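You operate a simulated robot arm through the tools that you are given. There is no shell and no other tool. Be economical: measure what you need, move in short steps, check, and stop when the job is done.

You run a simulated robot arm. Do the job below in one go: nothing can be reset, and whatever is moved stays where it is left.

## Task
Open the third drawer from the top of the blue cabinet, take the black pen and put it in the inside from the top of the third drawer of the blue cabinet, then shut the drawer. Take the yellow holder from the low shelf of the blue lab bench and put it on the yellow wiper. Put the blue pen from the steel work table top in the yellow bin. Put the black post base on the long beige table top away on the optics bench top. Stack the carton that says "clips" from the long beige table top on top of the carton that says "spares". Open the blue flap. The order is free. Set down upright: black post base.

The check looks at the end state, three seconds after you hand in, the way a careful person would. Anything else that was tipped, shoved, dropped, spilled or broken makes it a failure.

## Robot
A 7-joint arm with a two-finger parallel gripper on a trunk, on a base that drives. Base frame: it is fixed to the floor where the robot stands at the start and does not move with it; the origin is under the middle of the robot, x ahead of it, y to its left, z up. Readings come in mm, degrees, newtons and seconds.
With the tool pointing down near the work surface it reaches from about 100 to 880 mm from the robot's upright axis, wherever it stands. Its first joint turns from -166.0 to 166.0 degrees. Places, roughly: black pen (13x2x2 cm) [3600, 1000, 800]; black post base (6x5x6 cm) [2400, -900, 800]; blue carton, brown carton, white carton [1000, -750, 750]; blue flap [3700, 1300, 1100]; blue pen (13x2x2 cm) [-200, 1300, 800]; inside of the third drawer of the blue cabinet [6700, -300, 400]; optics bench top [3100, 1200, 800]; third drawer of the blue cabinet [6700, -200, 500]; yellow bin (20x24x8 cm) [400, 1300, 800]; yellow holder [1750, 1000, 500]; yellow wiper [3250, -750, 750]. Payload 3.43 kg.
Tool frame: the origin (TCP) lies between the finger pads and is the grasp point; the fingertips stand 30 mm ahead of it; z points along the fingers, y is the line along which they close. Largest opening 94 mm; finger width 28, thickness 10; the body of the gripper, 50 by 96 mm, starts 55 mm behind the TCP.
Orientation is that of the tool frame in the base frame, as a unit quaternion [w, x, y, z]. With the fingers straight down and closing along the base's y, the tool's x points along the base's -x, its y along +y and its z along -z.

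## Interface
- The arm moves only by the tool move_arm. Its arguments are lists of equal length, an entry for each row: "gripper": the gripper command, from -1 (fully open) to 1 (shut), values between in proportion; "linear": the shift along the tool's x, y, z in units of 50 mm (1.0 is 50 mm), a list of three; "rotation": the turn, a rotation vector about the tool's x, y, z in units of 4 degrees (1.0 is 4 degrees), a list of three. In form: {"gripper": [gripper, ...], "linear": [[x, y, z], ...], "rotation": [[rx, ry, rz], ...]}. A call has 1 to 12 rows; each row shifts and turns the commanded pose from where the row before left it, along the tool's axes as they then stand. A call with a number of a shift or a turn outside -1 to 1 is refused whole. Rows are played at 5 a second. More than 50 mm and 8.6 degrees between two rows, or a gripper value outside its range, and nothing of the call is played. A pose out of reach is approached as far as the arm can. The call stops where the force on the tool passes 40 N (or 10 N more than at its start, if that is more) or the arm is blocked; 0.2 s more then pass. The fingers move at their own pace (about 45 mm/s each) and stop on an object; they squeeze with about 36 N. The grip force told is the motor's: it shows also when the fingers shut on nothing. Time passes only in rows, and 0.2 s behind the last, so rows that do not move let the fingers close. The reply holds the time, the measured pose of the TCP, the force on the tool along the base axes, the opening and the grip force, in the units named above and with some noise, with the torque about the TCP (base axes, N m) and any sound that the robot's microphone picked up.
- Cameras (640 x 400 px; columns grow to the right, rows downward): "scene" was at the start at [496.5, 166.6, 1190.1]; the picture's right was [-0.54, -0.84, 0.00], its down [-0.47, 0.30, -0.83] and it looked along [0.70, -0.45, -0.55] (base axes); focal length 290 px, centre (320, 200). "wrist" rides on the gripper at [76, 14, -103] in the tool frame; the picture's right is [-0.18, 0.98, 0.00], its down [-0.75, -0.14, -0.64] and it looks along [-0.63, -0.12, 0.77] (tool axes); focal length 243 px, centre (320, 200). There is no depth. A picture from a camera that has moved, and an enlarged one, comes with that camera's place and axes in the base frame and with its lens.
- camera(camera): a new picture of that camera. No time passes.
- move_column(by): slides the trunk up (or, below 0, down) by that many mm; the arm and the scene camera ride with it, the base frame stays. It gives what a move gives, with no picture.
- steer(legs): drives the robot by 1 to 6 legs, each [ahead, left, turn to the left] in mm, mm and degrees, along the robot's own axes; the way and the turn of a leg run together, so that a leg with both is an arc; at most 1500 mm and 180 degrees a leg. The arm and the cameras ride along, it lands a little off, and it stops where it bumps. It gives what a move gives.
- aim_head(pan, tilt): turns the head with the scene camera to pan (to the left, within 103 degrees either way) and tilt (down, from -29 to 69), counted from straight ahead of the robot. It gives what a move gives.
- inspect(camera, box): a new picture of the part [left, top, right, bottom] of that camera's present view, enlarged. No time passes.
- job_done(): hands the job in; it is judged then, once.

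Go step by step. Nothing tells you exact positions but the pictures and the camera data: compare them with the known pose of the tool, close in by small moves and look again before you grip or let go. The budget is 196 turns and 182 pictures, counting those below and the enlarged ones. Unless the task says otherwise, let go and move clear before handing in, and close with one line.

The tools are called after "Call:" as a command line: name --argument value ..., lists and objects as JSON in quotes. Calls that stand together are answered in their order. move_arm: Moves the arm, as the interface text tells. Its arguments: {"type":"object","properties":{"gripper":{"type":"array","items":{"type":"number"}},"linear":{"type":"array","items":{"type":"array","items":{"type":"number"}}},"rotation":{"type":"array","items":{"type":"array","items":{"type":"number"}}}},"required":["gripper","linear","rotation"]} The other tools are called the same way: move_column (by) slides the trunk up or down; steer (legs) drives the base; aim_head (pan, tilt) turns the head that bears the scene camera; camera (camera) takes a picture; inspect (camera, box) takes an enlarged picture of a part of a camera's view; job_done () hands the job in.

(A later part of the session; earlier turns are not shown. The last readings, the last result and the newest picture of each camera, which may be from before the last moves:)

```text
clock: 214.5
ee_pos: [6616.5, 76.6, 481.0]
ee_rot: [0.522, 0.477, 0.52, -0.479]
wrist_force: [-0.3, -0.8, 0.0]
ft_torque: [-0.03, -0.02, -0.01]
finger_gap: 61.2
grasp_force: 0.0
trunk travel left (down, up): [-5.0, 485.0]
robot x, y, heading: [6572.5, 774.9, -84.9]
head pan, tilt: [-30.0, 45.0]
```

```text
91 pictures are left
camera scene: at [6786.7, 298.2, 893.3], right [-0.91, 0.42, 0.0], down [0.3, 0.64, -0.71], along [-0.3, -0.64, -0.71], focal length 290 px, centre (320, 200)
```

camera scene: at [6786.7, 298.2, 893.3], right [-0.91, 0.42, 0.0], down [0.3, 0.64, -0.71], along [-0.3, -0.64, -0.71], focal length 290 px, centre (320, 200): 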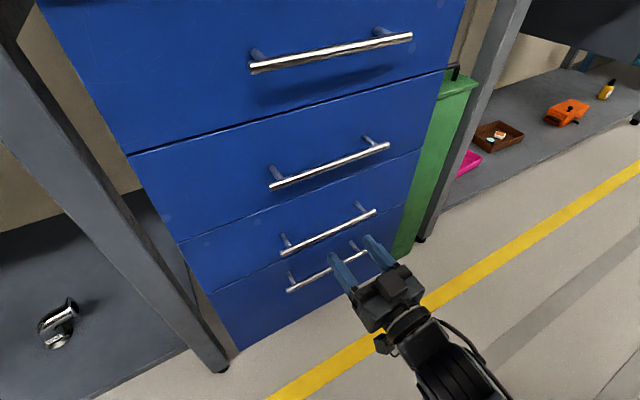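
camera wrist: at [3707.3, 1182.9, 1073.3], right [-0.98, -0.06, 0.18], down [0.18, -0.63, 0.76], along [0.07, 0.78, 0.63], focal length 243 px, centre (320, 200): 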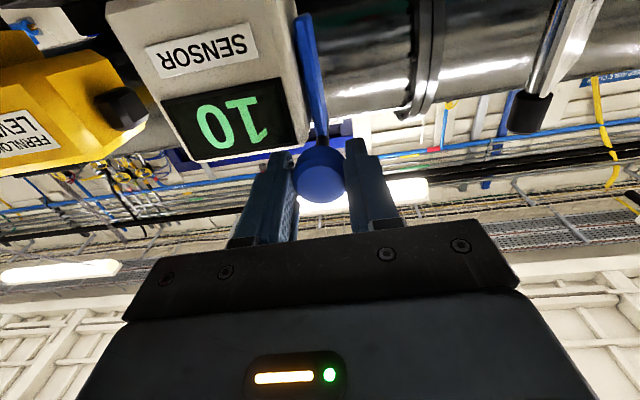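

Now I roll 90° so the fingers close vertically.

Call:
move_arm --gripper '[-0.3, -0.3, -0.3, -0.3, -0.3, -0.3, -0.3, -0.3, -0.3, -0.3, -0.3, -0.3]' --linear '[[0, 0, 0], [0, 0, 0], [0, 0, 0], [0, 0, 0], [0, 0, 0], [0, 0, 0], [0, 0, 0], [0, 0, 0], [0, 0, 0], [0, 0, 0], [0, 0, 0], [0, 0, 0]]' --rotation '[[0, 0, 1], [0, 0, 1], [0, 0, 1], [0, 0, 1], [0, 0, 1], [0, 0, 1], [0, 0, 1], [0, 0, 1], [0, 0, 1], [0, 0, 1], [0, 0, 1], [0, 0, 1]]'

Call:
move_arm --gripper '[-0.3, -0.3, -0.3, -0.3, -0.3, -0.3, -0.3, -0.3, -0.3, -0.3, -0.3]' --linear '[[0, 0, 0], [0, 0, 0], [0, 0, 0], [0, 0, 0], [0, 0, 0], [0, 0, 0], [0, 0, 0], [0, 0, 0], [0, 0, 0], [0, 0, 0], [0, 0, 0]]' --rotation '[[0, 0, 1], [0, 0, 1], [0, 0, 1], [0, 0, 1], [0, 0, 1], [0, 0, 1], [0, 0, 1], [0, 0, 1], [0, 0, 1], [0, 0, 1], [0, 0, 0.5]]'

Call:
inspect --camera "scene" --box '[240, 180, 440, 320]'

Call:
camera --camera "wrist"

```text
clock: 217.1
ee_pos: [6615.9, 75.4, 480.3]
ee_rot: [0.671, 0.649, 0.281, -0.226]
wrist_force: [-0.5, -0.4, 0.2]
ft_torque: [-0.04, -0.01, -0.03]
finger_gap: 60.8
grasp_force: 0.0
trunk travel left (down, up): [-5.0, 485.0]
robot x, y, heading: [6568.0, 771.9, -84.8]
head pan, tilt: [-30.0, 45.0]
```

```text
clock: 219.5
ee_pos: [6615.4, 76.0, 478.9]
ee_rot: [0.707, 0.706, 0.03, 0.029]
wrist_force: [-0.2, 0.6, -0.3]
ft_torque: [0.0, 0.04, -0.01]
finger_gap: 61.1
grasp_force: 0.0
trunk travel left (down, up): [-5.0, 485.0]
robot x, y, heading: [6570.6, 772.1, -84.9]
head pan, tilt: [-30.0, 45.0]
```

```text
2.86 times, centred on (340, 250) of scene
camera zoom: at [6786.7, 298.2, 893.3], right [-0.91, 0.42, 0.0], down [0.3, 0.64, -0.71], along [-0.3, -0.64, -0.71], focal length 830 px, centre (263, 57)
```

zoom: 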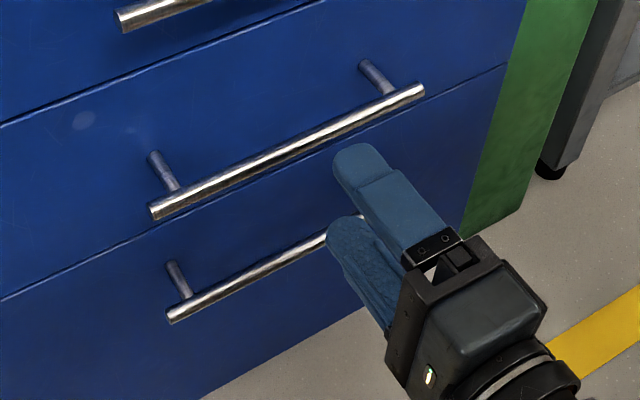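

```text
89 pictures are left
camera wrist: at [6683.0, 186.1, 495.0], right [-0.18, -0.01, 0.98], down [-0.81, 0.58, -0.14], along [-0.56, -0.82, -0.12], focal length 243 px, centre (320, 200)
```

wrist: 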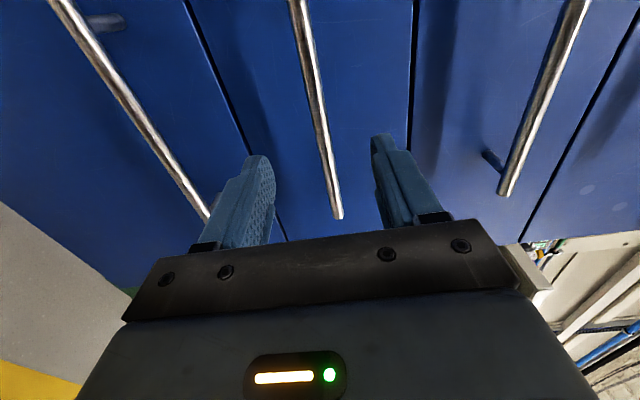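

The fingers straddle bar 3 (the middle bar in the wrist view). I raise 4 mm and advance.

Call:
move_arm --gripper '[-0.3, -0.3, -0.3]' --linear '[[0, 0.08, 0.3], [0, 0, 0.35], [0, 0, 0.35]]' --rotation '[[0, 0, 0], [0, 0, 0], [0, 0, 0]]'

Call:
inspect --camera "scene" --box '[240, 180, 440, 320]'

Call:
camera --camera "wrist"

```text
clock: 220.3
ee_pos: [6619.0, 27.6, 483.1]
ee_rot: [0.706, 0.707, 0.03, 0.029]
wrist_force: [-0.6, 0.2, -0.4]
ft_torque: [0.0, 0.01, -0.04]
finger_gap: 61.1
grasp_force: 0.1
trunk travel left (down, up): [-5.0, 485.0]
robot x, y, heading: [6569.6, 774.5, -84.7]
head pan, tilt: [-30.0, 45.0]
```

```text
2.86 times, centred on (340, 250) of scene
camera zoom: at [6786.7, 298.3, 893.3], right [-0.91, 0.42, 0.0], down [0.3, 0.64, -0.71], along [-0.3, -0.64, -0.71], focal length 830 px, centre (263, 57)
```

zoom: 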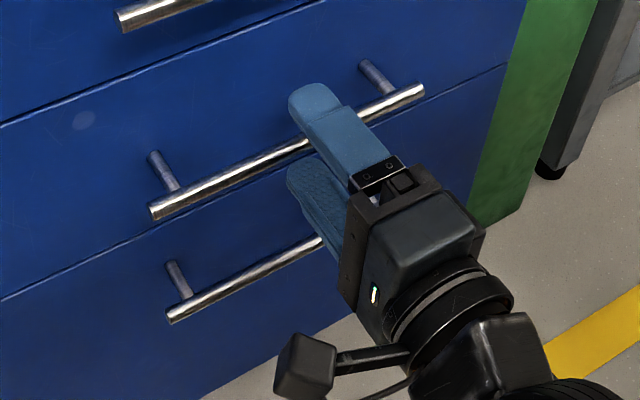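

```text
87 pictures are left
camera wrist: at [6686.6, 136.1, 498.5], right [-0.18, -0.01, 0.98], down [-0.81, 0.58, -0.14], along [-0.56, -0.82, -0.12], focal length 243 px, centre (320, 200)
```

wrist: 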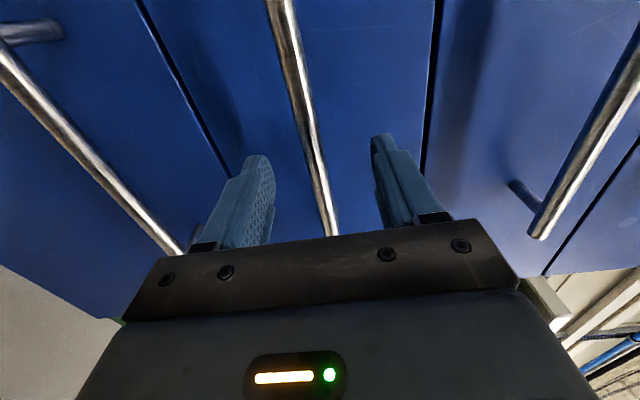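

Call:
move_arm --gripper '[-0.3, 1, 1, 1, 1, 1]' --linear '[[0, 0, 0.16], [0, 0, 0], [0, 0, 0], [0, 0, 0], [0, 0, 0], [0, 0, 0]]' --rotation '[[0, 0, 0], [0, 0, 0], [0, 0, 0], [0, 0, 0], [0, 0, 0], [0, 0, 0]]'

Call:
inspect --camera "scene" --box '[240, 180, 440, 320]'

Call:
camera --camera "wrist"

```text
clock: 221.7
ee_pos: [6619.8, 18.6, 481.7]
ee_rot: [0.705, 0.708, 0.03, 0.03]
wrist_force: [-2.1, -1.4, -18.1]
ft_torque: [0.32, -0.93, -0.12]
finger_gap: 11.4
grasp_force: 44.0
trunk travel left (down, up): [-5.0, 485.0]
robot x, y, heading: [6570.5, 774.2, -84.6]
head pan, tilt: [-30.0, 45.0]
```

```text
2.86 times, centred on (340, 250) of scene
camera zoom: at [6786.7, 297.9, 892.9], right [-0.91, 0.42, 0.0], down [0.3, 0.64, -0.71], along [-0.3, -0.64, -0.71], focal length 830 px, centre (263, 57)
```

zoom: 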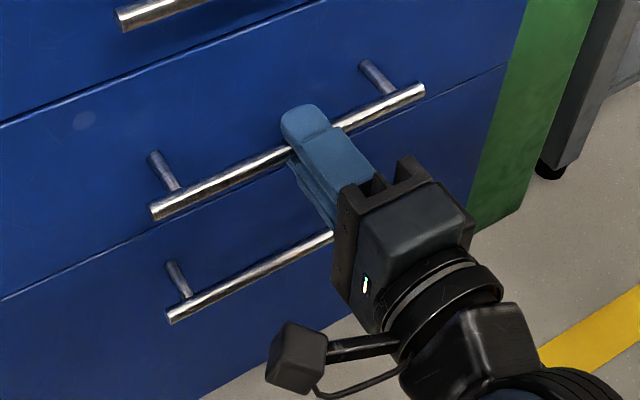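

```text
85 pictures are left
camera wrist: at [6687.6, 128.5, 497.1], right [-0.18, -0.02, 0.98], down [-0.81, 0.58, -0.14], along [-0.56, -0.82, -0.12], focal length 243 px, centre (320, 200)
```

wrist: 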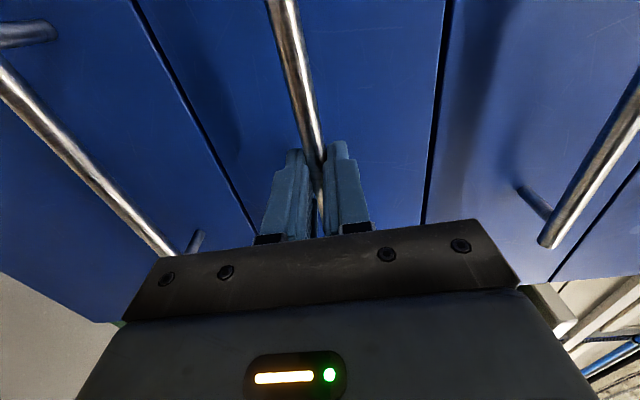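

The bar is gripped. I pull with the arm first to feel the slide.

Call:
move_arm --gripper '[1, 1, 1, 1, 1]' --linear '[[0, 0.02, -0.2], [0, 0, -0.4], [0, 0, -0.4], [0, 0, -0.5], [0, 0, -0.5]]' --rotation '[[0, 0, 0], [0, 0, 0], [0, 0, 0], [0, 0, 0], [0, 0, 0]]'

Call:
camera --camera "scene"

```text
clock: 222.9
ee_pos: [6610.2, 117.5, 482.7]
ee_rot: [0.705, 0.708, 0.029, 0.03]
wrist_force: [-4.3, -1.7, -29.8]
ft_torque: [0.32, 1.07, -0.94]
finger_gap: 11.4
grasp_force: 44.9
trunk travel left (down, up): [-5.0, 485.0]
robot x, y, heading: [6571.1, 774.4, -84.7]
head pan, tilt: [-30.0, 45.0]
```

```text
84 pictures are left
camera scene: at [6786.6, 297.8, 892.9], right [-0.91, 0.42, 0.0], down [0.3, 0.64, -0.71], along [-0.3, -0.64, -0.71], focal length 290 px, centre (320, 200)
```

scene: 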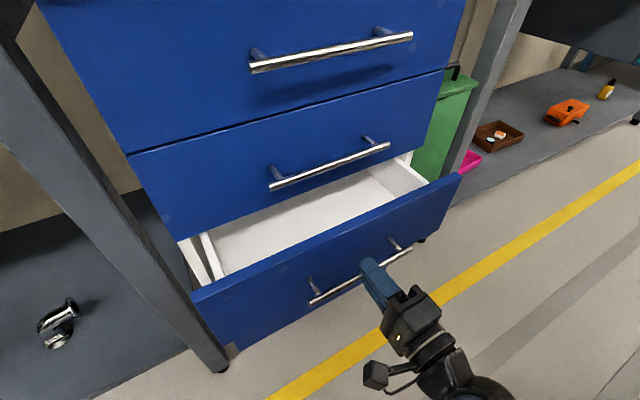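

The third drawer slides out. I relieve the vertical load and keep pulling.

Call:
move_arm --gripper '[1, 1, 1, 1]' --linear '[[0, -0.06, -0.2], [0, 0, -0.5], [0, 0, -0.5], [0, 0, -0.5]]' --rotation '[[0, 0, 0], [0, 0, 0], [0, 0, 0], [0, 0, 0]]'

Call:
steer --legs '[[-90, 0, 0]]'

Call:
camera --camera "scene"

```text
clock: 223.9
ee_pos: [6604.1, 203.1, 481.6]
ee_rot: [0.707, 0.706, 0.029, 0.03]
wrist_force: [-17.8, -3.3, -14.6]
ft_torque: [0.13, 1.08, -1.17]
finger_gap: 10.8
grasp_force: 44.8
trunk travel left (down, up): [-5.0, 485.0]
robot x, y, heading: [6570.5, 775.9, -84.9]
head pan, tilt: [-30.0, 45.0]
```

```text
clock: 224.7
ee_pos: [6602.5, 220.1, 482.0]
ee_rot: [0.707, 0.706, 0.029, 0.03]
wrist_force: [-0.3, 1.6, 2.9]
ft_torque: [0.0, -0.97, 0.53]
finger_gap: 11.3
grasp_force: 44.3
trunk travel left (down, up): [-5.0, 485.0]
robot x, y, heading: [6568.4, 790.1, -84.6]
head pan, tilt: [-30.0, 45.0]
stopped in leg 1: the force on the tool passed its limit at 46 N (the readings are from after the stop); the commanded pose is now the measured one
```

```text
83 pictures are left
camera scene: at [6787.8, 315.9, 893.3], right [-0.91, 0.42, 0.0], down [0.29, 0.64, -0.71], along [-0.29, -0.64, -0.71], focal length 290 px, centre (320, 200)
```

scene: 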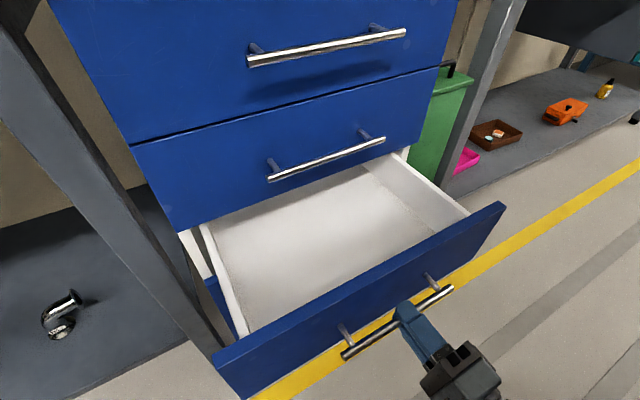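

The drawer is open about 200 mm, enough for the pen. I release, back off, raise the trunk and pitch the tool down, which leaves it in the right yaw for the black pen.

Call:
move_arm --gripper '[-0.3, -0.3, -0.3, -0.3]' --linear '[[0, 0, 0], [0, 0, 0], [0, 0, 0], [0, 0, 0]]' --rotation '[[0, 0, 0], [0, 0, 0], [0, 0, 0], [0, 0, 0]]'

Call:
steer --legs '[[-150, 0, 0]]'

Call:
move_column --by 480

Call:
aim_head --pan -10 --tilt 60

Call:
camera --camera "scene"

```text
clock: 225.7
ee_pos: [6602.3, 220.8, 482.5]
ee_rot: [0.707, 0.706, 0.029, 0.03]
wrist_force: [0.4, 0.3, 0.0]
ft_torque: [0.01, -0.04, 0.02]
finger_gap: 61.1
grasp_force: 0.1
trunk travel left (down, up): [-5.0, 485.0]
robot x, y, heading: [6569.2, 788.3, -84.7]
head pan, tilt: [-30.0, 45.0]
```

```text
clock: 226.4
ee_pos: [6603.9, 220.7, 481.1]
ee_rot: [0.707, 0.706, 0.03, 0.028]
wrist_force: [0.0, -0.2, 0.4]
ft_torque: [-0.03, -0.03, -0.03]
finger_gap: 61.1
grasp_force: 0.0
trunk travel left (down, up): [-5.0, 485.0]
robot x, y, heading: [6563.7, 786.0, -84.2]
head pan, tilt: [-30.0, 45.0]
stopped in leg 1: the robot was blocked; the commanded pose is now the measured one
```

```text
refused: 480 is not a number from -400 to 400
```

```text
clock: 227.3
ee_pos: [6603.5, 221.3, 480.4]
ee_rot: [0.707, 0.706, 0.029, 0.029]
wrist_force: [0.9, -0.6, 0.3]
ft_torque: [0.05, -0.05, 0.01]
finger_gap: 61.0
grasp_force: 0.2
trunk travel left (down, up): [-5.0, 485.0]
robot x, y, heading: [6570.0, 791.9, -84.3]
head pan, tilt: [-10.0, 60.0]
```

```text
82 pictures are left
camera scene: at [6817.6, 324.3, 873.8], right [-1.0, 0.08, 0.0], down [0.07, 0.86, -0.5], along [-0.04, -0.5, -0.87], focal length 290 px, centre (320, 200)
```

scene: 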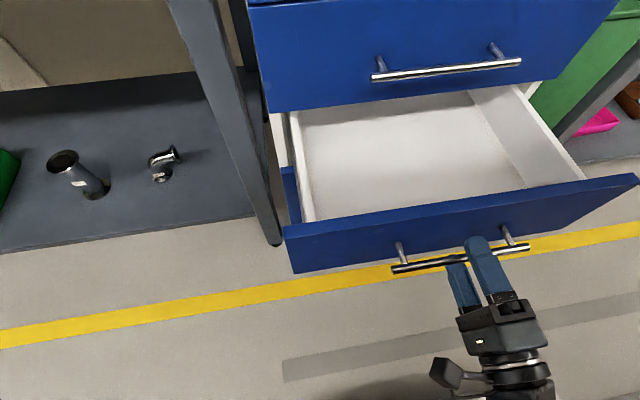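

The base is blocked behind by the left bench corner, so instead I back the arm off the handle, raise the trunk, and sidestep before turning.

Call:
move_arm --gripper '[-0.3, -0.3]' --linear '[[0, 0, -0.6], [0, 0, -0.6]]' --rotation '[[0, 0, 0], [0, 0, 0]]'

Call:
move_column --by 400

Call:
steer --legs '[[0, 220, 0]]'

Call:
camera --camera "scene"

```text
clock: 227.9
ee_pos: [6599.3, 282.3, 482.1]
ee_rot: [0.707, 0.706, 0.029, 0.029]
wrist_force: [0.2, -0.4, -0.4]
ft_torque: [0.0, 0.0, -0.01]
finger_gap: 61.2
grasp_force: 0.1
trunk travel left (down, up): [-5.0, 485.0]
robot x, y, heading: [6568.1, 792.9, -84.3]
head pan, tilt: [-10.0, 60.0]
```

```text
clock: 231.7
ee_pos: [6599.3, 281.4, 880.2]
ee_rot: [0.707, 0.706, 0.029, 0.03]
wrist_force: [0.6, -0.5, 0.0]
ft_torque: [0.02, 0.02, -0.01]
finger_gap: 61.2
grasp_force: 0.1
trunk travel left (down, up): [-405.0, 85.0]
robot x, y, heading: [6570.1, 790.5, -84.4]
head pan, tilt: [-10.0, 60.0]
```

```text
clock: 233.4
ee_pos: [6819.2, 304.3, 881.2]
ee_rot: [0.707, 0.706, 0.03, 0.03]
wrist_force: [0.2, -0.1, 0.7]
ft_torque: [0.0, 0.02, 0.03]
finger_gap: 61.3
grasp_force: 0.1
trunk travel left (down, up): [-405.0, 85.0]
robot x, y, heading: [6788.7, 813.7, -84.3]
head pan, tilt: [-10.0, 60.0]
```

```text
81 pictures are left
camera scene: at [7037.3, 345.9, 1273.8], right [-1.0, 0.08, 0.0], down [0.07, 0.86, -0.5], along [-0.04, -0.5, -0.87], focal length 290 px, centre (320, 200)
```

scene: 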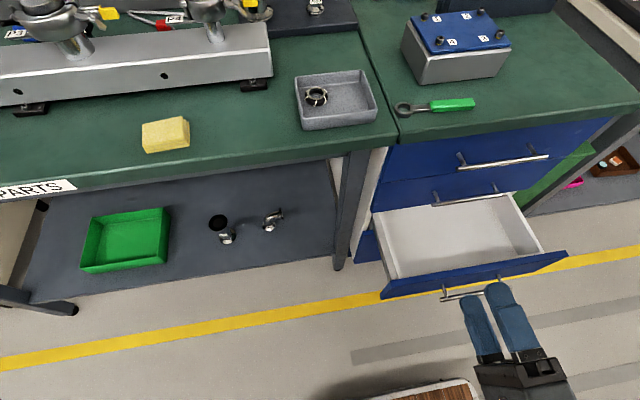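

The drawer stands open at about (6620, 60). Now I turn and drive back to the black pen.

Call:
move_column --by 80

Call:
steer --legs '[[0, 0, -90], [1500, 70, 0], [1400, 80, 0]]'

Call:
aim_head --pan -30 --tilt 30

Call:
camera --camera "scene"

```text
clock: 234.6
ee_pos: [6819.0, 302.9, 961.9]
ee_rot: [0.708, 0.705, 0.03, 0.029]
wrist_force: [0.6, 0.2, -1.1]
ft_torque: [-0.01, 0.0, 0.0]
finger_gap: 61.4
grasp_force: 0.0
trunk travel left (down, up): [-485.0, 5.0]
robot x, y, heading: [6787.3, 810.7, -84.5]
head pan, tilt: [-10.0, 60.0]
```

```text
refused: leg 2 is longer than a leg can be; nothing moved
```

```text
clock: 235.5
ee_pos: [6818.6, 304.2, 961.6]
ee_rot: [0.707, 0.706, 0.03, 0.029]
wrist_force: [-0.6, 0.7, 0.2]
ft_torque: [0.04, 0.02, -0.02]
finger_gap: 61.2
grasp_force: 0.1
trunk travel left (down, up): [-485.0, 5.0]
robot x, y, heading: [6786.5, 810.6, -84.4]
head pan, tilt: [-30.0, 30.0]
```

```text
80 pictures are left
camera scene: at [7005.1, 330.0, 1395.8], right [-0.91, 0.41, 0.0], down [0.21, 0.46, -0.87], along [-0.36, -0.79, -0.5], focal length 290 px, centre (320, 200)
```

scene: 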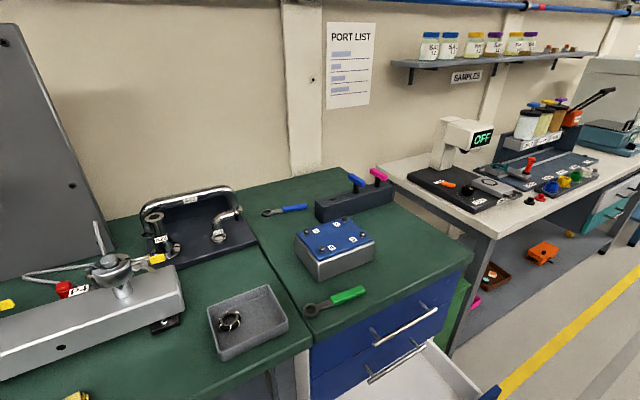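

Call:
steer --legs '[[0, 0, -90], [1450, 70, 0], [1450, 80, 0]]'

Call:
aim_head --pan -50 --tilt 35

Call:
camera --camera "scene"

```text
clock: 253.4
ee_pos: [3396.4, 359.6, 960.4]
ee_rot: [0.517, 0.518, -0.481, -0.482]
wrist_force: [-0.2, 0.0, -0.2]
ft_torque: [0.01, -0.01, 0.01]
finger_gap: 61.0
grasp_force: 0.0
trunk travel left (down, up): [-485.0, 5.0]
robot x, y, heading: [3906.9, 381.4, -174.9]
head pan, tilt: [-30.0, 30.0]
```

```text
clock: 254.2
ee_pos: [3397.0, 359.9, 961.4]
ee_rot: [0.518, 0.517, -0.481, -0.482]
wrist_force: [-0.2, 0.2, 0.1]
ft_torque: [-0.04, -0.01, 0.01]
finger_gap: 61.1
grasp_force: 0.2
trunk travel left (down, up): [-485.0, 5.0]
robot x, y, heading: [3900.7, 384.7, -174.8]
head pan, tilt: [-50.0, 35.0]
```

```text
79 pictures are left
camera scene: at [3441.4, 195.0, 1388.1], right [0.71, 0.71, 0.0], down [0.41, -0.41, -0.82], along [-0.58, 0.58, -0.57], focal length 290 px, centre (320, 200)
```

scene: 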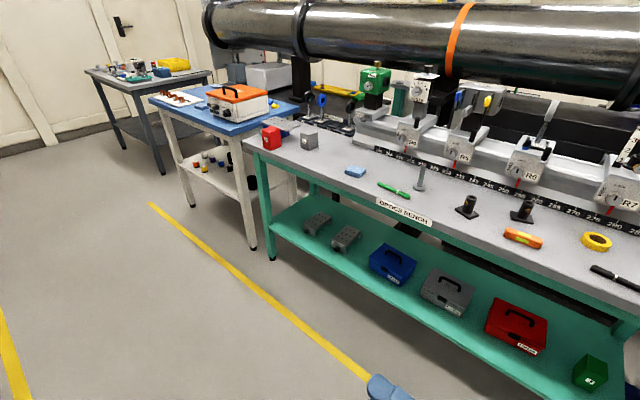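

Call:
steer --legs '[[240, 0, 0], [0, 0, -90]]'

Call:
move_arm --gripper '[-0.3, -0.3, -0.3, -0.3, -0.3, -0.3, -0.3, -0.3, -0.3, -0.3, -0.3, -0.3]' --linear '[[0, 0, 0.1], [0, 0, 0.1], [0, 0, 0.1], [0, 0, 0.1], [0, 0, 0.1], [0, 0, 0.1], [0, 0, 0.1], [0, 0, 0], [0, 0, 0], [0, 0, 0], [0, 0, 0], [0, 0, 0]]' --rotation '[[1, 0, 0], [1, 0, 0], [1, 0, 0], [1, 0, 0], [1, 0, 0], [1, 0, 0], [1, 0, 0], [1, 0, 0], [1, 0, 0], [1, 0, 0], [1, 0, 0], [1, 0, 0]]'

Call:
aim_head --pan -10 --tilt 50

Call:
camera --camera "scene"

```text
clock: 259.8
ee_pos: [3649.6, 872.7, 961.0]
ee_rot: [-0.022, -0.022, 0.706, 0.707]
wrist_force: [0.8, -1.2, 0.1]
ft_torque: [0.01, -0.02, -0.04]
finger_gap: 61.1
grasp_force: 0.1
trunk travel left (down, up): [-485.0, 5.0]
robot x, y, heading: [3669.7, 363.3, 94.4]
head pan, tilt: [-50.0, 35.0]
```

```text
clock: 262.4
ee_pos: [3647.3, 910.8, 941.3]
ee_rot: [-0.011, -0.029, 0.933, 0.359]
wrist_force: [0.7, -0.1, -0.1]
ft_torque: [-0.04, -0.02, 0.01]
finger_gap: 60.9
grasp_force: 0.0
out of reach, approached as far as the arm can: row 11, 12
trunk travel left (down, up): [-485.0, 5.0]
robot x, y, heading: [3670.0, 361.3, 94.2]
head pan, tilt: [-50.0, 35.0]
```

```text
clock: 263.5
ee_pos: [3647.0, 913.2, 941.9]
ee_rot: [-0.011, -0.03, 0.933, 0.359]
wrist_force: [-0.2, 0.0, -0.7]
ft_torque: [0.03, 0.02, -0.03]
finger_gap: 60.8
grasp_force: 0.0
trunk travel left (down, up): [-485.0, 5.0]
robot x, y, heading: [3670.4, 365.4, 94.5]
head pan, tilt: [-10.0, 50.0]
```

```text
78 pictures are left
camera scene: at [3429.7, 844.0, 1366.4], right [1.0, -0.1, 0.0], down [-0.08, -0.76, -0.64], along [0.06, 0.64, -0.77], focal length 290 px, centre (320, 200)
```

scene: 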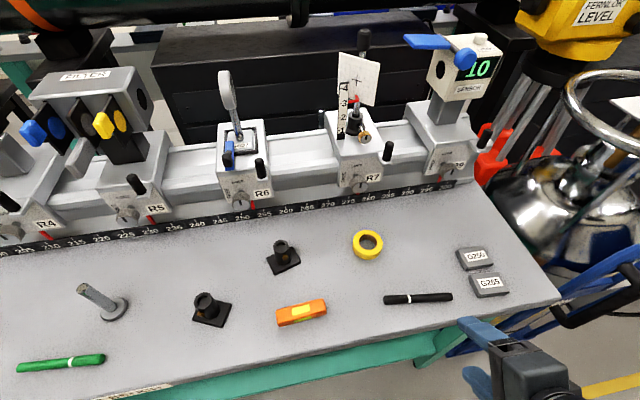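

The pen is at (3631, 1032), lying along x. I finish pitching down while moving above it.

Call:
move_arm --gripper '[-0.3, -0.3, -0.3, -0.3, -0.3, -0.3, -0.3, -0.3, -0.3, -0.3, -0.3]' --linear '[[0.03, 0.178, 0.16], [0.03, 0.189, 0.148], [0.03, 0.2, 0.134], [0.03, 0.208, 0.12], [0.03, 0.216, 0.105], [0.03, 0.222, 0.09], [0.03, 0.228, 0.074], [0.03, 0.233, 0.058], [0.03, 0.236, 0.042], [0.03, 0.239, 0.025], [0, 0, 0]]' --rotation '[[1, 0, 0], [1, 0, 0], [1, 0, 0], [1, 0, 0], [1, 0, 0], [1, 0, 0], [1, 0, 0], [1, 0, 0], [1, 0, 0], [1, 0, 0], [0.5, 0, 0]]'

Call:
camera --camera "wrist"

Call:
camera --camera "scene"

```text
clock: 265.9
ee_pos: [3628.2, 989.0, 919.8]
ee_rot: [0.001, -0.031, 1.0, 0.001]
wrist_force: [-0.4, 0.2, 0.1]
ft_torque: [0.01, 0.02, 0.0]
finger_gap: 61.1
grasp_force: 0.0
out of reach, approached as far as the arm can: row 8, 9, 10
trunk travel left (down, up): [-485.0, 5.0]
robot x, y, heading: [3668.2, 365.2, 94.1]
head pan, tilt: [-10.0, 50.0]
```

```text
77 pictures are left
camera wrist: at [3551.0, 998.8, 1023.7], right [0.12, 0.99, 0.0], down [0.76, -0.09, 0.64], along [0.64, -0.08, -0.77], focal length 243 px, centre (320, 200)
```

wrist: 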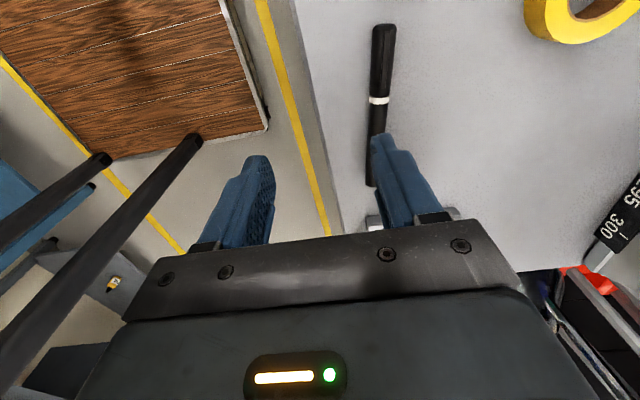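

```text
76 pictures are left
camera scene: at [3430.0, 843.9, 1366.4], right [1.0, -0.1, 0.0], down [-0.08, -0.76, -0.64], along [0.06, 0.64, -0.77], focal length 290 px, centre (320, 200)
```

scene: 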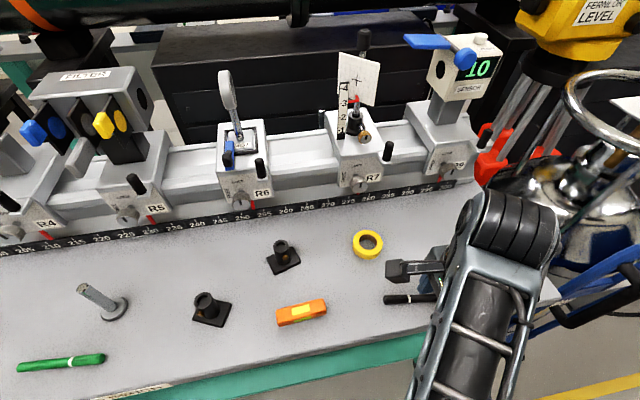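

Call:
move_arm --gripper '[-0.3, -0.3, -0.3, -0.3]' --linear '[[-0.06, 0.45, 0], [-0.08, 0.45, 0], [0, 0, 0.5], [0, 0, 0.4]]' --rotation '[[0, 0, 0.75], [0, 0, 0.75], [0, 0, 0], [0, 0, 0]]'

Call:
camera --camera "wrist"

```text
clock: 266.9
ee_pos: [3633.7, 1033.7, 876.2]
ee_rot: [0.0, 0.022, 1.0, 0.0]
wrist_force: [0.0, -0.1, -0.6]
ft_torque: [0.0, 0.01, 0.03]
finger_gap: 61.0
grasp_force: 0.1
trunk travel left (down, up): [-485.0, 5.0]
robot x, y, heading: [3670.0, 362.4, 94.3]
head pan, tilt: [-10.0, 50.0]
```

```text
75 pictures are left
camera wrist: at [3557.1, 1052.4, 979.1], right [0.23, 0.97, 0.0], down [0.75, -0.17, 0.64], along [0.63, -0.14, -0.77], focal length 243 px, centre (320, 200)
```

wrist: 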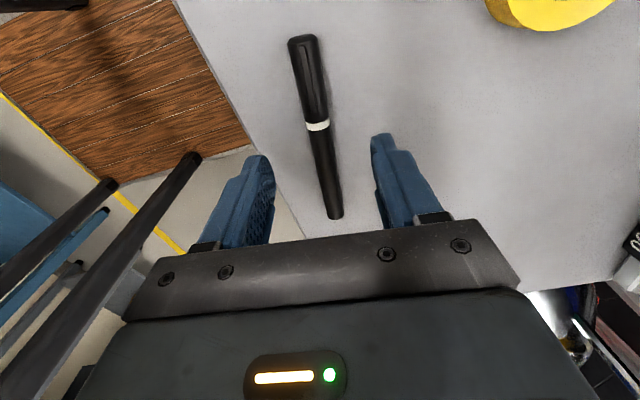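

Well centred. I descend to just above the bench and close.

Call:
move_arm --gripper '[-0.3, -0.3, -0.3, 1, 1, 1, 1]' --linear '[[0, 0, 0.2], [0, 0, 0.16], [0, 0, 0.1], [0, 0, 0], [0, 0, 0], [0, 0, 0], [0, 0, 0]]' --rotation '[[0, 0, 0], [0, 0, 0], [0, 0, 0], [0, 0, 0], [0, 0, 0], [0, 0, 0], [0, 0, 0]]'

Call:
camera --camera "wrist"

```text
clock: 268.5
ee_pos: [3633.5, 1034.6, 852.0]
ee_rot: [0.0, 0.021, 1.0, 0.001]
wrist_force: [-0.8, -0.4, -0.5]
ft_torque: [0.02, 0.0, -0.01]
finger_gap: 14.3
grasp_force: 36.4
trunk travel left (down, up): [-485.0, 5.0]
robot x, y, heading: [3668.2, 364.2, 94.5]
head pan, tilt: [-10.0, 50.0]
```

```text
74 pictures are left
camera wrist: at [3557.5, 1052.1, 955.8], right [0.23, 0.97, 0.0], down [0.75, -0.17, 0.64], along [0.63, -0.14, -0.77], focal length 243 px, centre (320, 200)
```

wrist: 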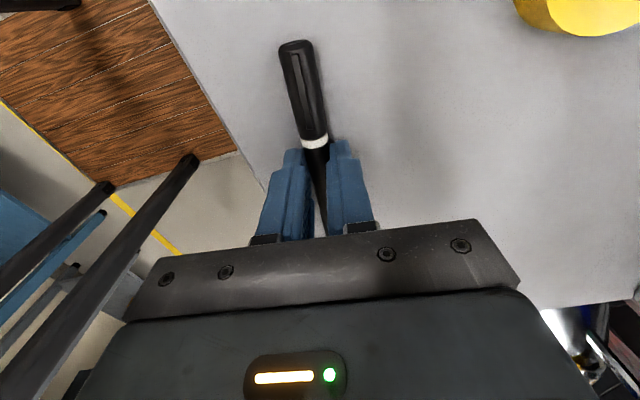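

The black pen is held. I lift it, back off, and drive to the open drawer.

Call:
move_arm --gripper '[1, 1, 1]' --linear '[[0, 0, -0.7], [0, 0, -0.7], [0, 0, -0.7]]' --rotation '[[0, 0, 0], [0, 0, 0], [0, 0, 0]]'

Call:
steer --legs '[[-160, 0, 0], [0, 0, -90], [1450, 160, 0], [1440, 160, 0]]'

Call:
aim_head --pan -30 --tilt 45

Call:
camera --camera "scene"

```text
clock: 269.3
ee_pos: [3632.6, 1031.4, 958.0]
ee_rot: [0.0, 0.022, 1.0, 0.002]
wrist_force: [-0.1, -0.2, 0.1]
ft_torque: [0.02, -0.01, 0.03]
finger_gap: 14.3
grasp_force: 35.9
trunk travel left (down, up): [-485.0, 5.0]
robot x, y, heading: [3671.0, 362.0, 94.4]
head pan, tilt: [-10.0, 50.0]
```

```text
clock: 288.3
ee_pos: [7222.2, 784.3, 958.3]
ee_rot: [0.001, 0.719, 0.695, 0.0]
wrist_force: [0.4, 0.0, 0.0]
ft_torque: [0.01, 0.03, 0.02]
finger_gap: 14.3
grasp_force: 35.4
trunk travel left (down, up): [-485.0, 5.0]
robot x, y, heading: [6552.6, 739.7, 4.6]
head pan, tilt: [-10.0, 50.0]
```

```text
clock: 289.1
ee_pos: [7221.2, 783.0, 959.2]
ee_rot: [0.002, 0.719, 0.695, 0.0]
wrist_force: [0.4, -0.7, 0.3]
ft_torque: [-0.02, 0.0, -0.04]
finger_gap: 14.1
grasp_force: 36.0
trunk travel left (down, up): [-485.0, 5.0]
robot x, y, heading: [6553.4, 741.4, 5.0]
head pan, tilt: [-30.0, 45.0]
```

```text
73 pictures are left
camera scene: at [7029.1, 955.3, 1373.2], right [-0.42, -0.91, 0.0], down [-0.64, 0.3, -0.71], along [0.64, -0.3, -0.71], focal length 290 px, centre (320, 200)
```

scene: 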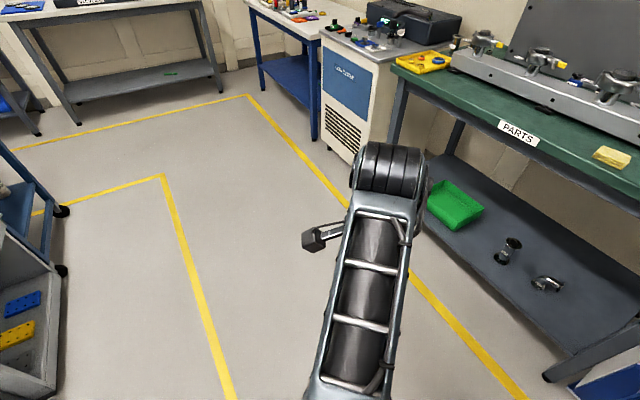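

Call:
steer --legs '[[90, 0, 0], [0, 0, -90], [0, -70, 0]]'

Call:
aim_head --pan -25 --tilt 60

Call:
camera --camera "scene"

Call:
camera --camera "wrist"

```text
clock: 294.6
ee_pos: [6614.8, 72.7, 958.5]
ee_rot: [0.001, 1.0, -0.018, 0.0]
wrist_force: [1.2, 0.6, -0.1]
ft_torque: [0.01, 0.01, -0.01]
finger_gap: 14.5
grasp_force: 35.9
trunk travel left (down, up): [-485.0, 5.0]
robot x, y, heading: [6570.8, 740.2, -85.1]
head pan, tilt: [-30.0, 45.0]
```

```text
clock: 295.4
ee_pos: [6614.1, 73.8, 957.6]
ee_rot: [0.0, 1.0, -0.017, -0.001]
wrist_force: [-0.4, -0.1, -1.0]
ft_torque: [0.0, 0.0, 0.02]
finger_gap: 14.4
grasp_force: 35.9
trunk travel left (down, up): [-485.0, 5.0]
robot x, y, heading: [6573.1, 742.5, -85.3]
head pan, tilt: [-25.0, 60.0]
```

```text
72 pictures are left
camera scene: at [6798.5, 275.8, 1353.8], right [-0.94, 0.35, 0.0], down [0.3, 0.81, -0.5], along [-0.17, -0.47, -0.87], focal length 290 px, centre (320, 200)
```

scene: 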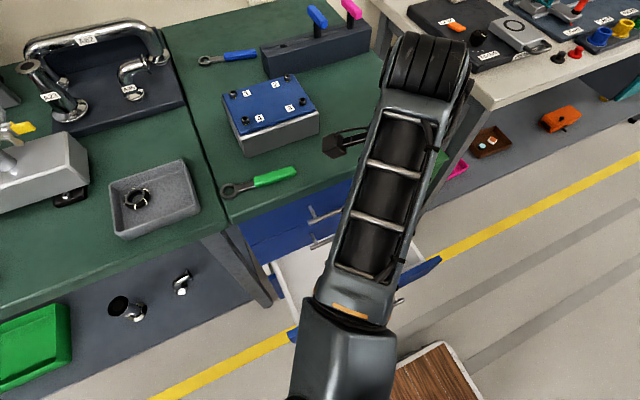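

```text
71 pictures are left
camera wrist: at [6690.0, 57.5, 1061.2], right [-0.22, -0.98, 0.0], down [-0.75, 0.17, 0.64], along [-0.63, 0.14, -0.77], focal length 243 px, centre (320, 200)
```

wrist: 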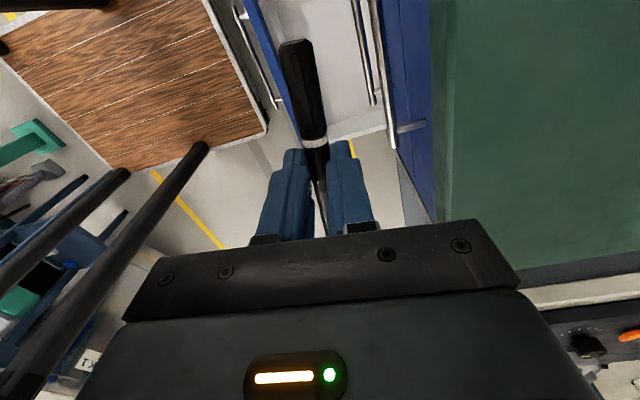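

The pen hangs over the open drawer. I shift 12 mm toward the drawer front, lower the trunk partly, and check clearances.

Call:
move_arm --gripper '[1]' --linear '[[0, -0.24, 0]]' --rotation '[[0, 0, 0]]'

Call:
move_column --by -300

Call:
aim_head --pan -30 --tilt 55

Call:
camera --camera "scene"

Call:
camera --camera "wrist"

```text
clock: 295.8
ee_pos: [6614.4, 84.5, 956.8]
ee_rot: [0.001, 1.0, -0.018, 0.0]
wrist_force: [0.5, -0.4, -0.7]
ft_torque: [-0.02, -0.01, 0.0]
finger_gap: 14.4
grasp_force: 36.3
trunk travel left (down, up): [-485.0, 5.0]
robot x, y, heading: [6574.6, 739.1, -85.2]
head pan, tilt: [-25.0, 60.0]
```

```text
clock: 298.8
ee_pos: [6614.8, 86.4, 657.7]
ee_rot: [0.0, 1.0, -0.017, 0.001]
wrist_force: [0.2, -0.3, 0.2]
ft_torque: [-0.01, 0.01, 0.02]
finger_gap: 14.6
grasp_force: 35.8
trunk travel left (down, up): [-185.0, 305.0]
robot x, y, heading: [6572.4, 741.2, -85.1]
head pan, tilt: [-25.0, 60.0]
```

```text
clock: 299.5
ee_pos: [6615.1, 83.9, 658.5]
ee_rot: [0.001, 1.0, -0.017, 0.0]
wrist_force: [-0.2, -0.2, -0.7]
ft_torque: [-0.03, 0.01, 0.04]
finger_gap: 14.5
grasp_force: 35.7
trunk travel left (down, up): [-185.0, 305.0]
robot x, y, heading: [6573.3, 741.0, -85.5]
head pan, tilt: [-30.0, 55.0]
```

```text
70 pictures are left
camera scene: at [6790.9, 273.2, 1059.8], right [-0.91, 0.43, 0.0], down [0.35, 0.74, -0.57], along [-0.24, -0.52, -0.82], focal length 290 px, centre (320, 200)
```

scene: 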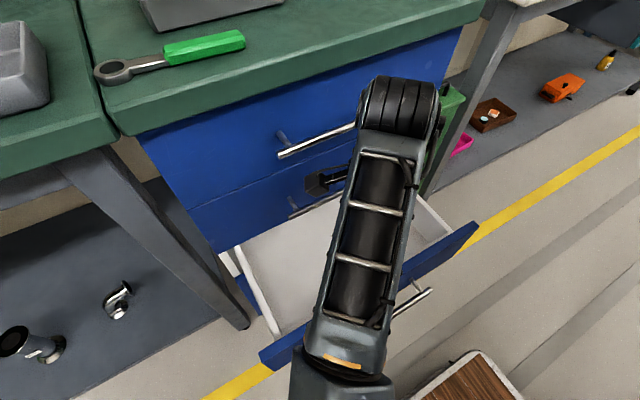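

```text
69 pictures are left
camera wrist: at [6690.7, 69.6, 761.0], right [-0.22, -0.98, 0.0], down [-0.75, 0.17, 0.64], along [-0.63, 0.14, -0.77], focal length 243 px, centre (320, 200)
```

wrist: 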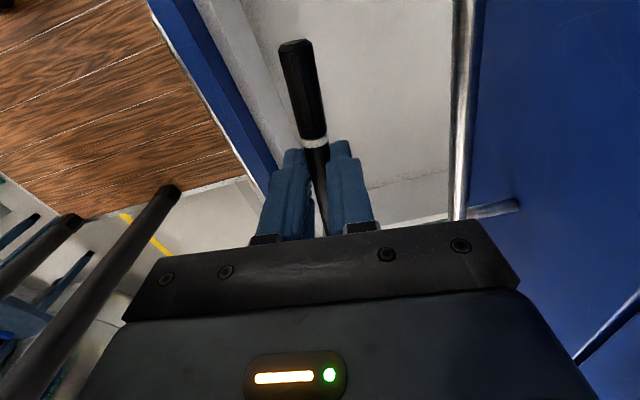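

Call:
move_arm --gripper '[1, 1, 1]' --linear '[[0, 0, 0.7], [0, 0, 0.7], [0, 0, 0.6]]' --rotation '[[0, 0, 0], [0, 0, 0], [0, 0, 0]]'

Call:
camera --camera "scene"

Call:
camera --camera "wrist"

```text
clock: 300.3
ee_pos: [6614.4, 84.5, 558.7]
ee_rot: [0.001, 1.0, -0.017, -0.001]
wrist_force: [0.0, 0.2, 0.5]
ft_torque: [-0.01, 0.02, 0.02]
finger_gap: 14.3
grasp_force: 36.5
trunk travel left (down, up): [-185.0, 305.0]
robot x, y, heading: [6571.9, 739.0, -85.2]
head pan, tilt: [-30.0, 55.0]
```

```text
68 pictures are left
camera scene: at [6790.9, 273.2, 1059.9], right [-0.9, 0.43, 0.0], down [0.35, 0.74, -0.57], along [-0.24, -0.52, -0.82], focal length 290 px, centre (320, 200)
```

scene: 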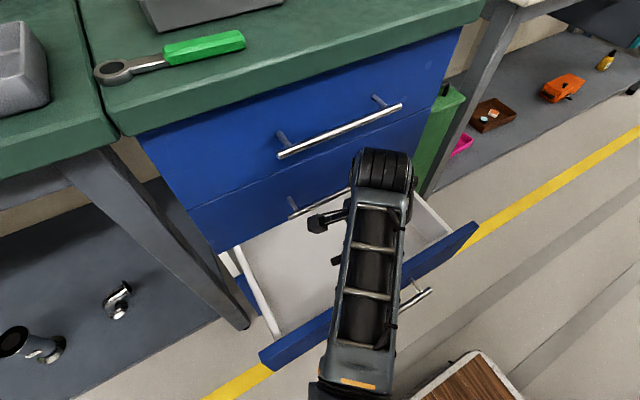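

```text
67 pictures are left
camera wrist: at [6690.2, 69.2, 660.9], right [-0.22, -0.98, 0.0], down [-0.75, 0.17, 0.64], along [-0.63, 0.14, -0.77], focal length 243 px, centre (320, 200)
```

wrist: 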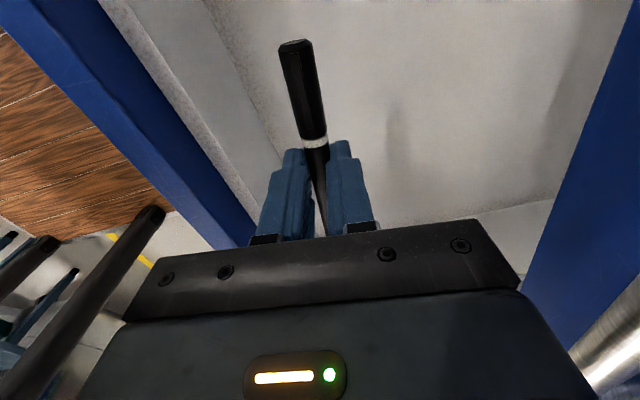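

Call:
move_arm --gripper '[1, 1]' --linear '[[0, 0, 0.6], [0, 0, 0.6]]' --rotation '[[0, 0, 0], [0, 0, 0]]'

Call:
camera --camera "wrist"

Call:
camera --camera "scene"

```text
clock: 300.9
ee_pos: [6616.8, 84.2, 498.1]
ee_rot: [0.001, 1.0, -0.017, -0.001]
wrist_force: [-0.2, 0.3, 0.0]
ft_torque: [-0.02, 0.0, 0.02]
finger_gap: 14.5
grasp_force: 36.3
trunk travel left (down, up): [-185.0, 305.0]
robot x, y, heading: [6576.9, 744.7, -85.5]
head pan, tilt: [-30.0, 55.0]
```

```text
66 pictures are left
camera wrist: at [6691.2, 69.1, 601.2], right [-0.22, -0.98, 0.0], down [-0.75, 0.17, 0.64], along [-0.63, 0.14, -0.77], focal length 243 px, centre (320, 200)
```

wrist: 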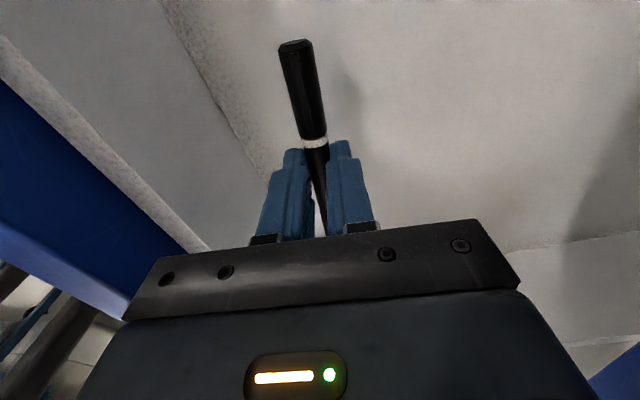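

```text
65 pictures are left
camera scene: at [6790.9, 273.2, 1059.9], right [-0.9, 0.43, 0.0], down [0.35, 0.74, -0.57], along [-0.24, -0.52, -0.82], focal length 290 px, centre (320, 200)
```

scene: 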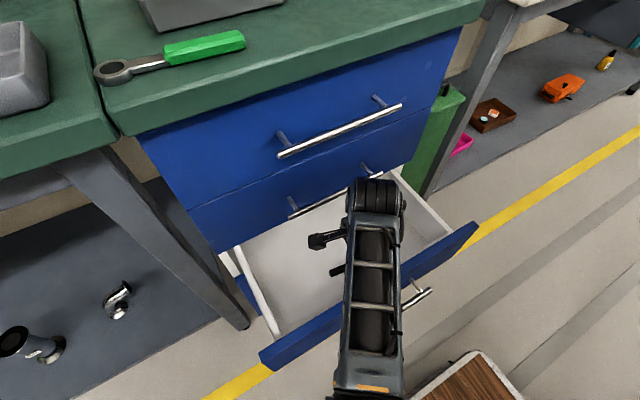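

Call:
move_arm --gripper '[1, 1, 1]' --linear '[[0, 0, 0.3], [0, 0, 0.25], [0, 0, 0.1]]' --rotation '[[0, 0, 0], [0, 0, 0], [0, 0, 0]]'

Call:
camera --camera "wrist"

Call:
camera --camera "scene"

```text
clock: 301.7
ee_pos: [6616.0, 83.7, 470.9]
ee_rot: [0.006, 1.0, -0.018, -0.001]
wrist_force: [0.4, 0.1, 25.8]
ft_torque: [0.15, -0.24, 0.01]
finger_gap: 14.1
grasp_force: 36.3
trunk travel left (down, up): [-185.0, 305.0]
robot x, y, heading: [6571.9, 743.6, -85.2]
head pan, tilt: [-30.0, 55.0]
stopped in row 3: the force on the tool passed its limit at 57 N (the readings are from after the stop); the commanded pose is now the measured one
```

```text
64 pictures are left
camera wrist: at [6691.2, 67.9, 574.2], right [-0.22, -0.98, 0.01], down [-0.75, 0.17, 0.64], along [-0.63, 0.13, -0.77], focal length 243 px, centre (320, 200)
```

wrist: 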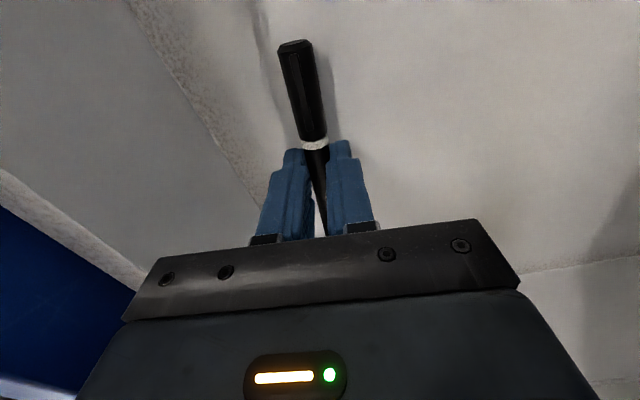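

```text
63 pictures are left
camera scene: at [6790.9, 273.7, 1060.2], right [-0.9, 0.43, 0.0], down [0.35, 0.74, -0.57], along [-0.24, -0.52, -0.82], focal length 290 px, centre (320, 200)
```

scene: 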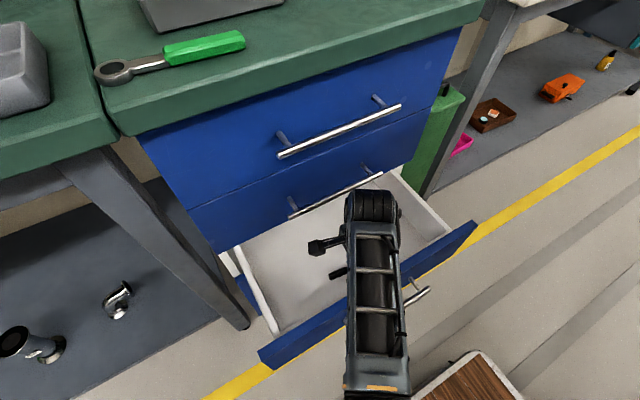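

The pen touches the drawer floor. I ease up, release, and rise.

Call:
move_arm --gripper '[1, 0.2, 0.2, 0.2, 0.2, 0.2, 0.2, 0.2, 0.2]' --linear '[[0, 0, -0.04], [0, 0, 0], [0, 0, 0], [0, 0, 0], [0, 0, -0.5], [0, 0, -0.7], [0, 0, -0.7], [0, 0, -0.7], [0, 0, -0.7]]' --rotation '[[0, 0, 0], [0, 0, 0], [0, 0, 0], [0, 0, 0], [0, 0, 0], [0, 0, 0], [0, 0, 0], [0, 0, 0], [0, 0, 0]]'

Call:
camera --camera "wrist"

```text
clock: 303.7
ee_pos: [6615.0, 86.4, 635.1]
ee_rot: [0.003, 1.0, -0.018, -0.001]
wrist_force: [0.1, -0.2, -0.2]
ft_torque: [0.03, -0.02, -0.02]
finger_gap: 37.6
grasp_force: 0.0
trunk travel left (down, up): [-185.0, 305.0]
robot x, y, heading: [6570.4, 742.3, -85.1]
head pan, tilt: [-30.0, 55.0]
```

```text
62 pictures are left
camera wrist: at [6690.7, 69.5, 739.3], right [-0.22, -0.98, 0.01], down [-0.75, 0.17, 0.64], along [-0.63, 0.14, -0.77], focal length 243 px, centre (320, 200)
```

wrist: 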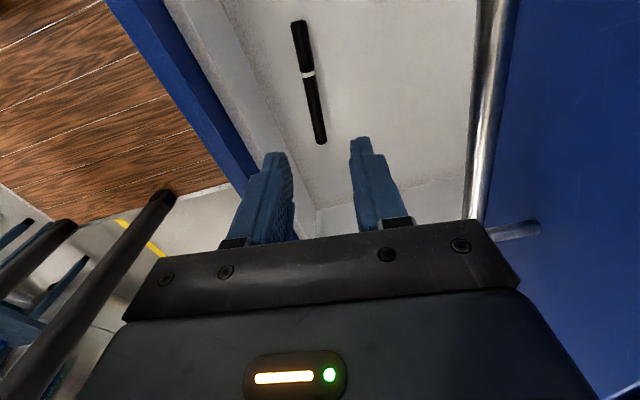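

The black pen lies in the drawer. Now I shut it: move over the drawer front with closed fingers, drop in front of the handle, and push.

Call:
move_arm --gripper '[1, 1, 1, 1, 1]' --linear '[[0, 0, -0.3], [-0.06, -0.97, 0], [-0.06, -0.97, 0], [-0.06, -0.97, 0], [-0.06, -0.97, 0]]' --rotation '[[0, 0, 0], [0, 0, 0], [0, 0, 0], [0, 0, 0], [0, 0, 0]]'

Call:
camera --camera "scene"

Call:
camera --camera "wrist"

```text
clock: 304.9
ee_pos: [6610.9, 261.7, 627.1]
ee_rot: [0.002, 1.0, -0.018, -0.002]
wrist_force: [-0.5, 0.2, -0.2]
ft_torque: [-0.02, -0.04, -0.02]
finger_gap: 0.0
grasp_force: 33.5
out of reach, approached as far as the arm can: row 5
trunk travel left (down, up): [-185.0, 305.0]
robot x, y, heading: [6568.4, 742.0, -84.9]
head pan, tilt: [-30.0, 55.0]
```

```text
61 pictures are left
camera scene: at [6790.7, 273.0, 1059.8], right [-0.9, 0.43, 0.0], down [0.35, 0.74, -0.57], along [-0.24, -0.52, -0.82], focal length 290 px, centre (320, 200)
```

scene: 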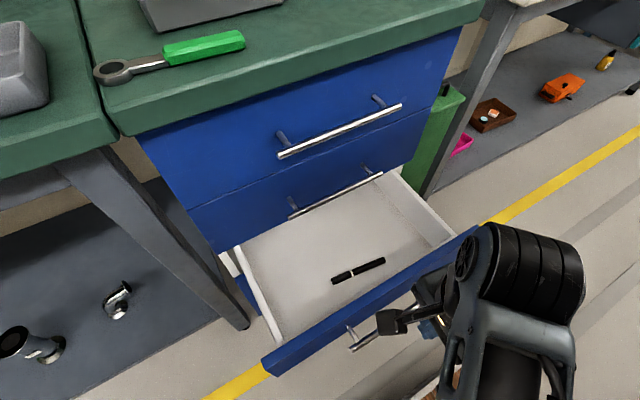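

```text
60 pictures are left
camera wrist: at [6686.6, 245.7, 729.9], right [-0.22, -0.98, 0.01], down [-0.75, 0.17, 0.64], along [-0.63, 0.14, -0.77], focal length 243 px, centre (320, 200)
```

wrist: 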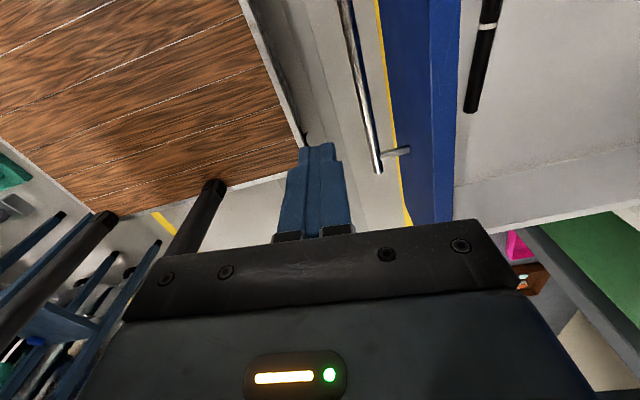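

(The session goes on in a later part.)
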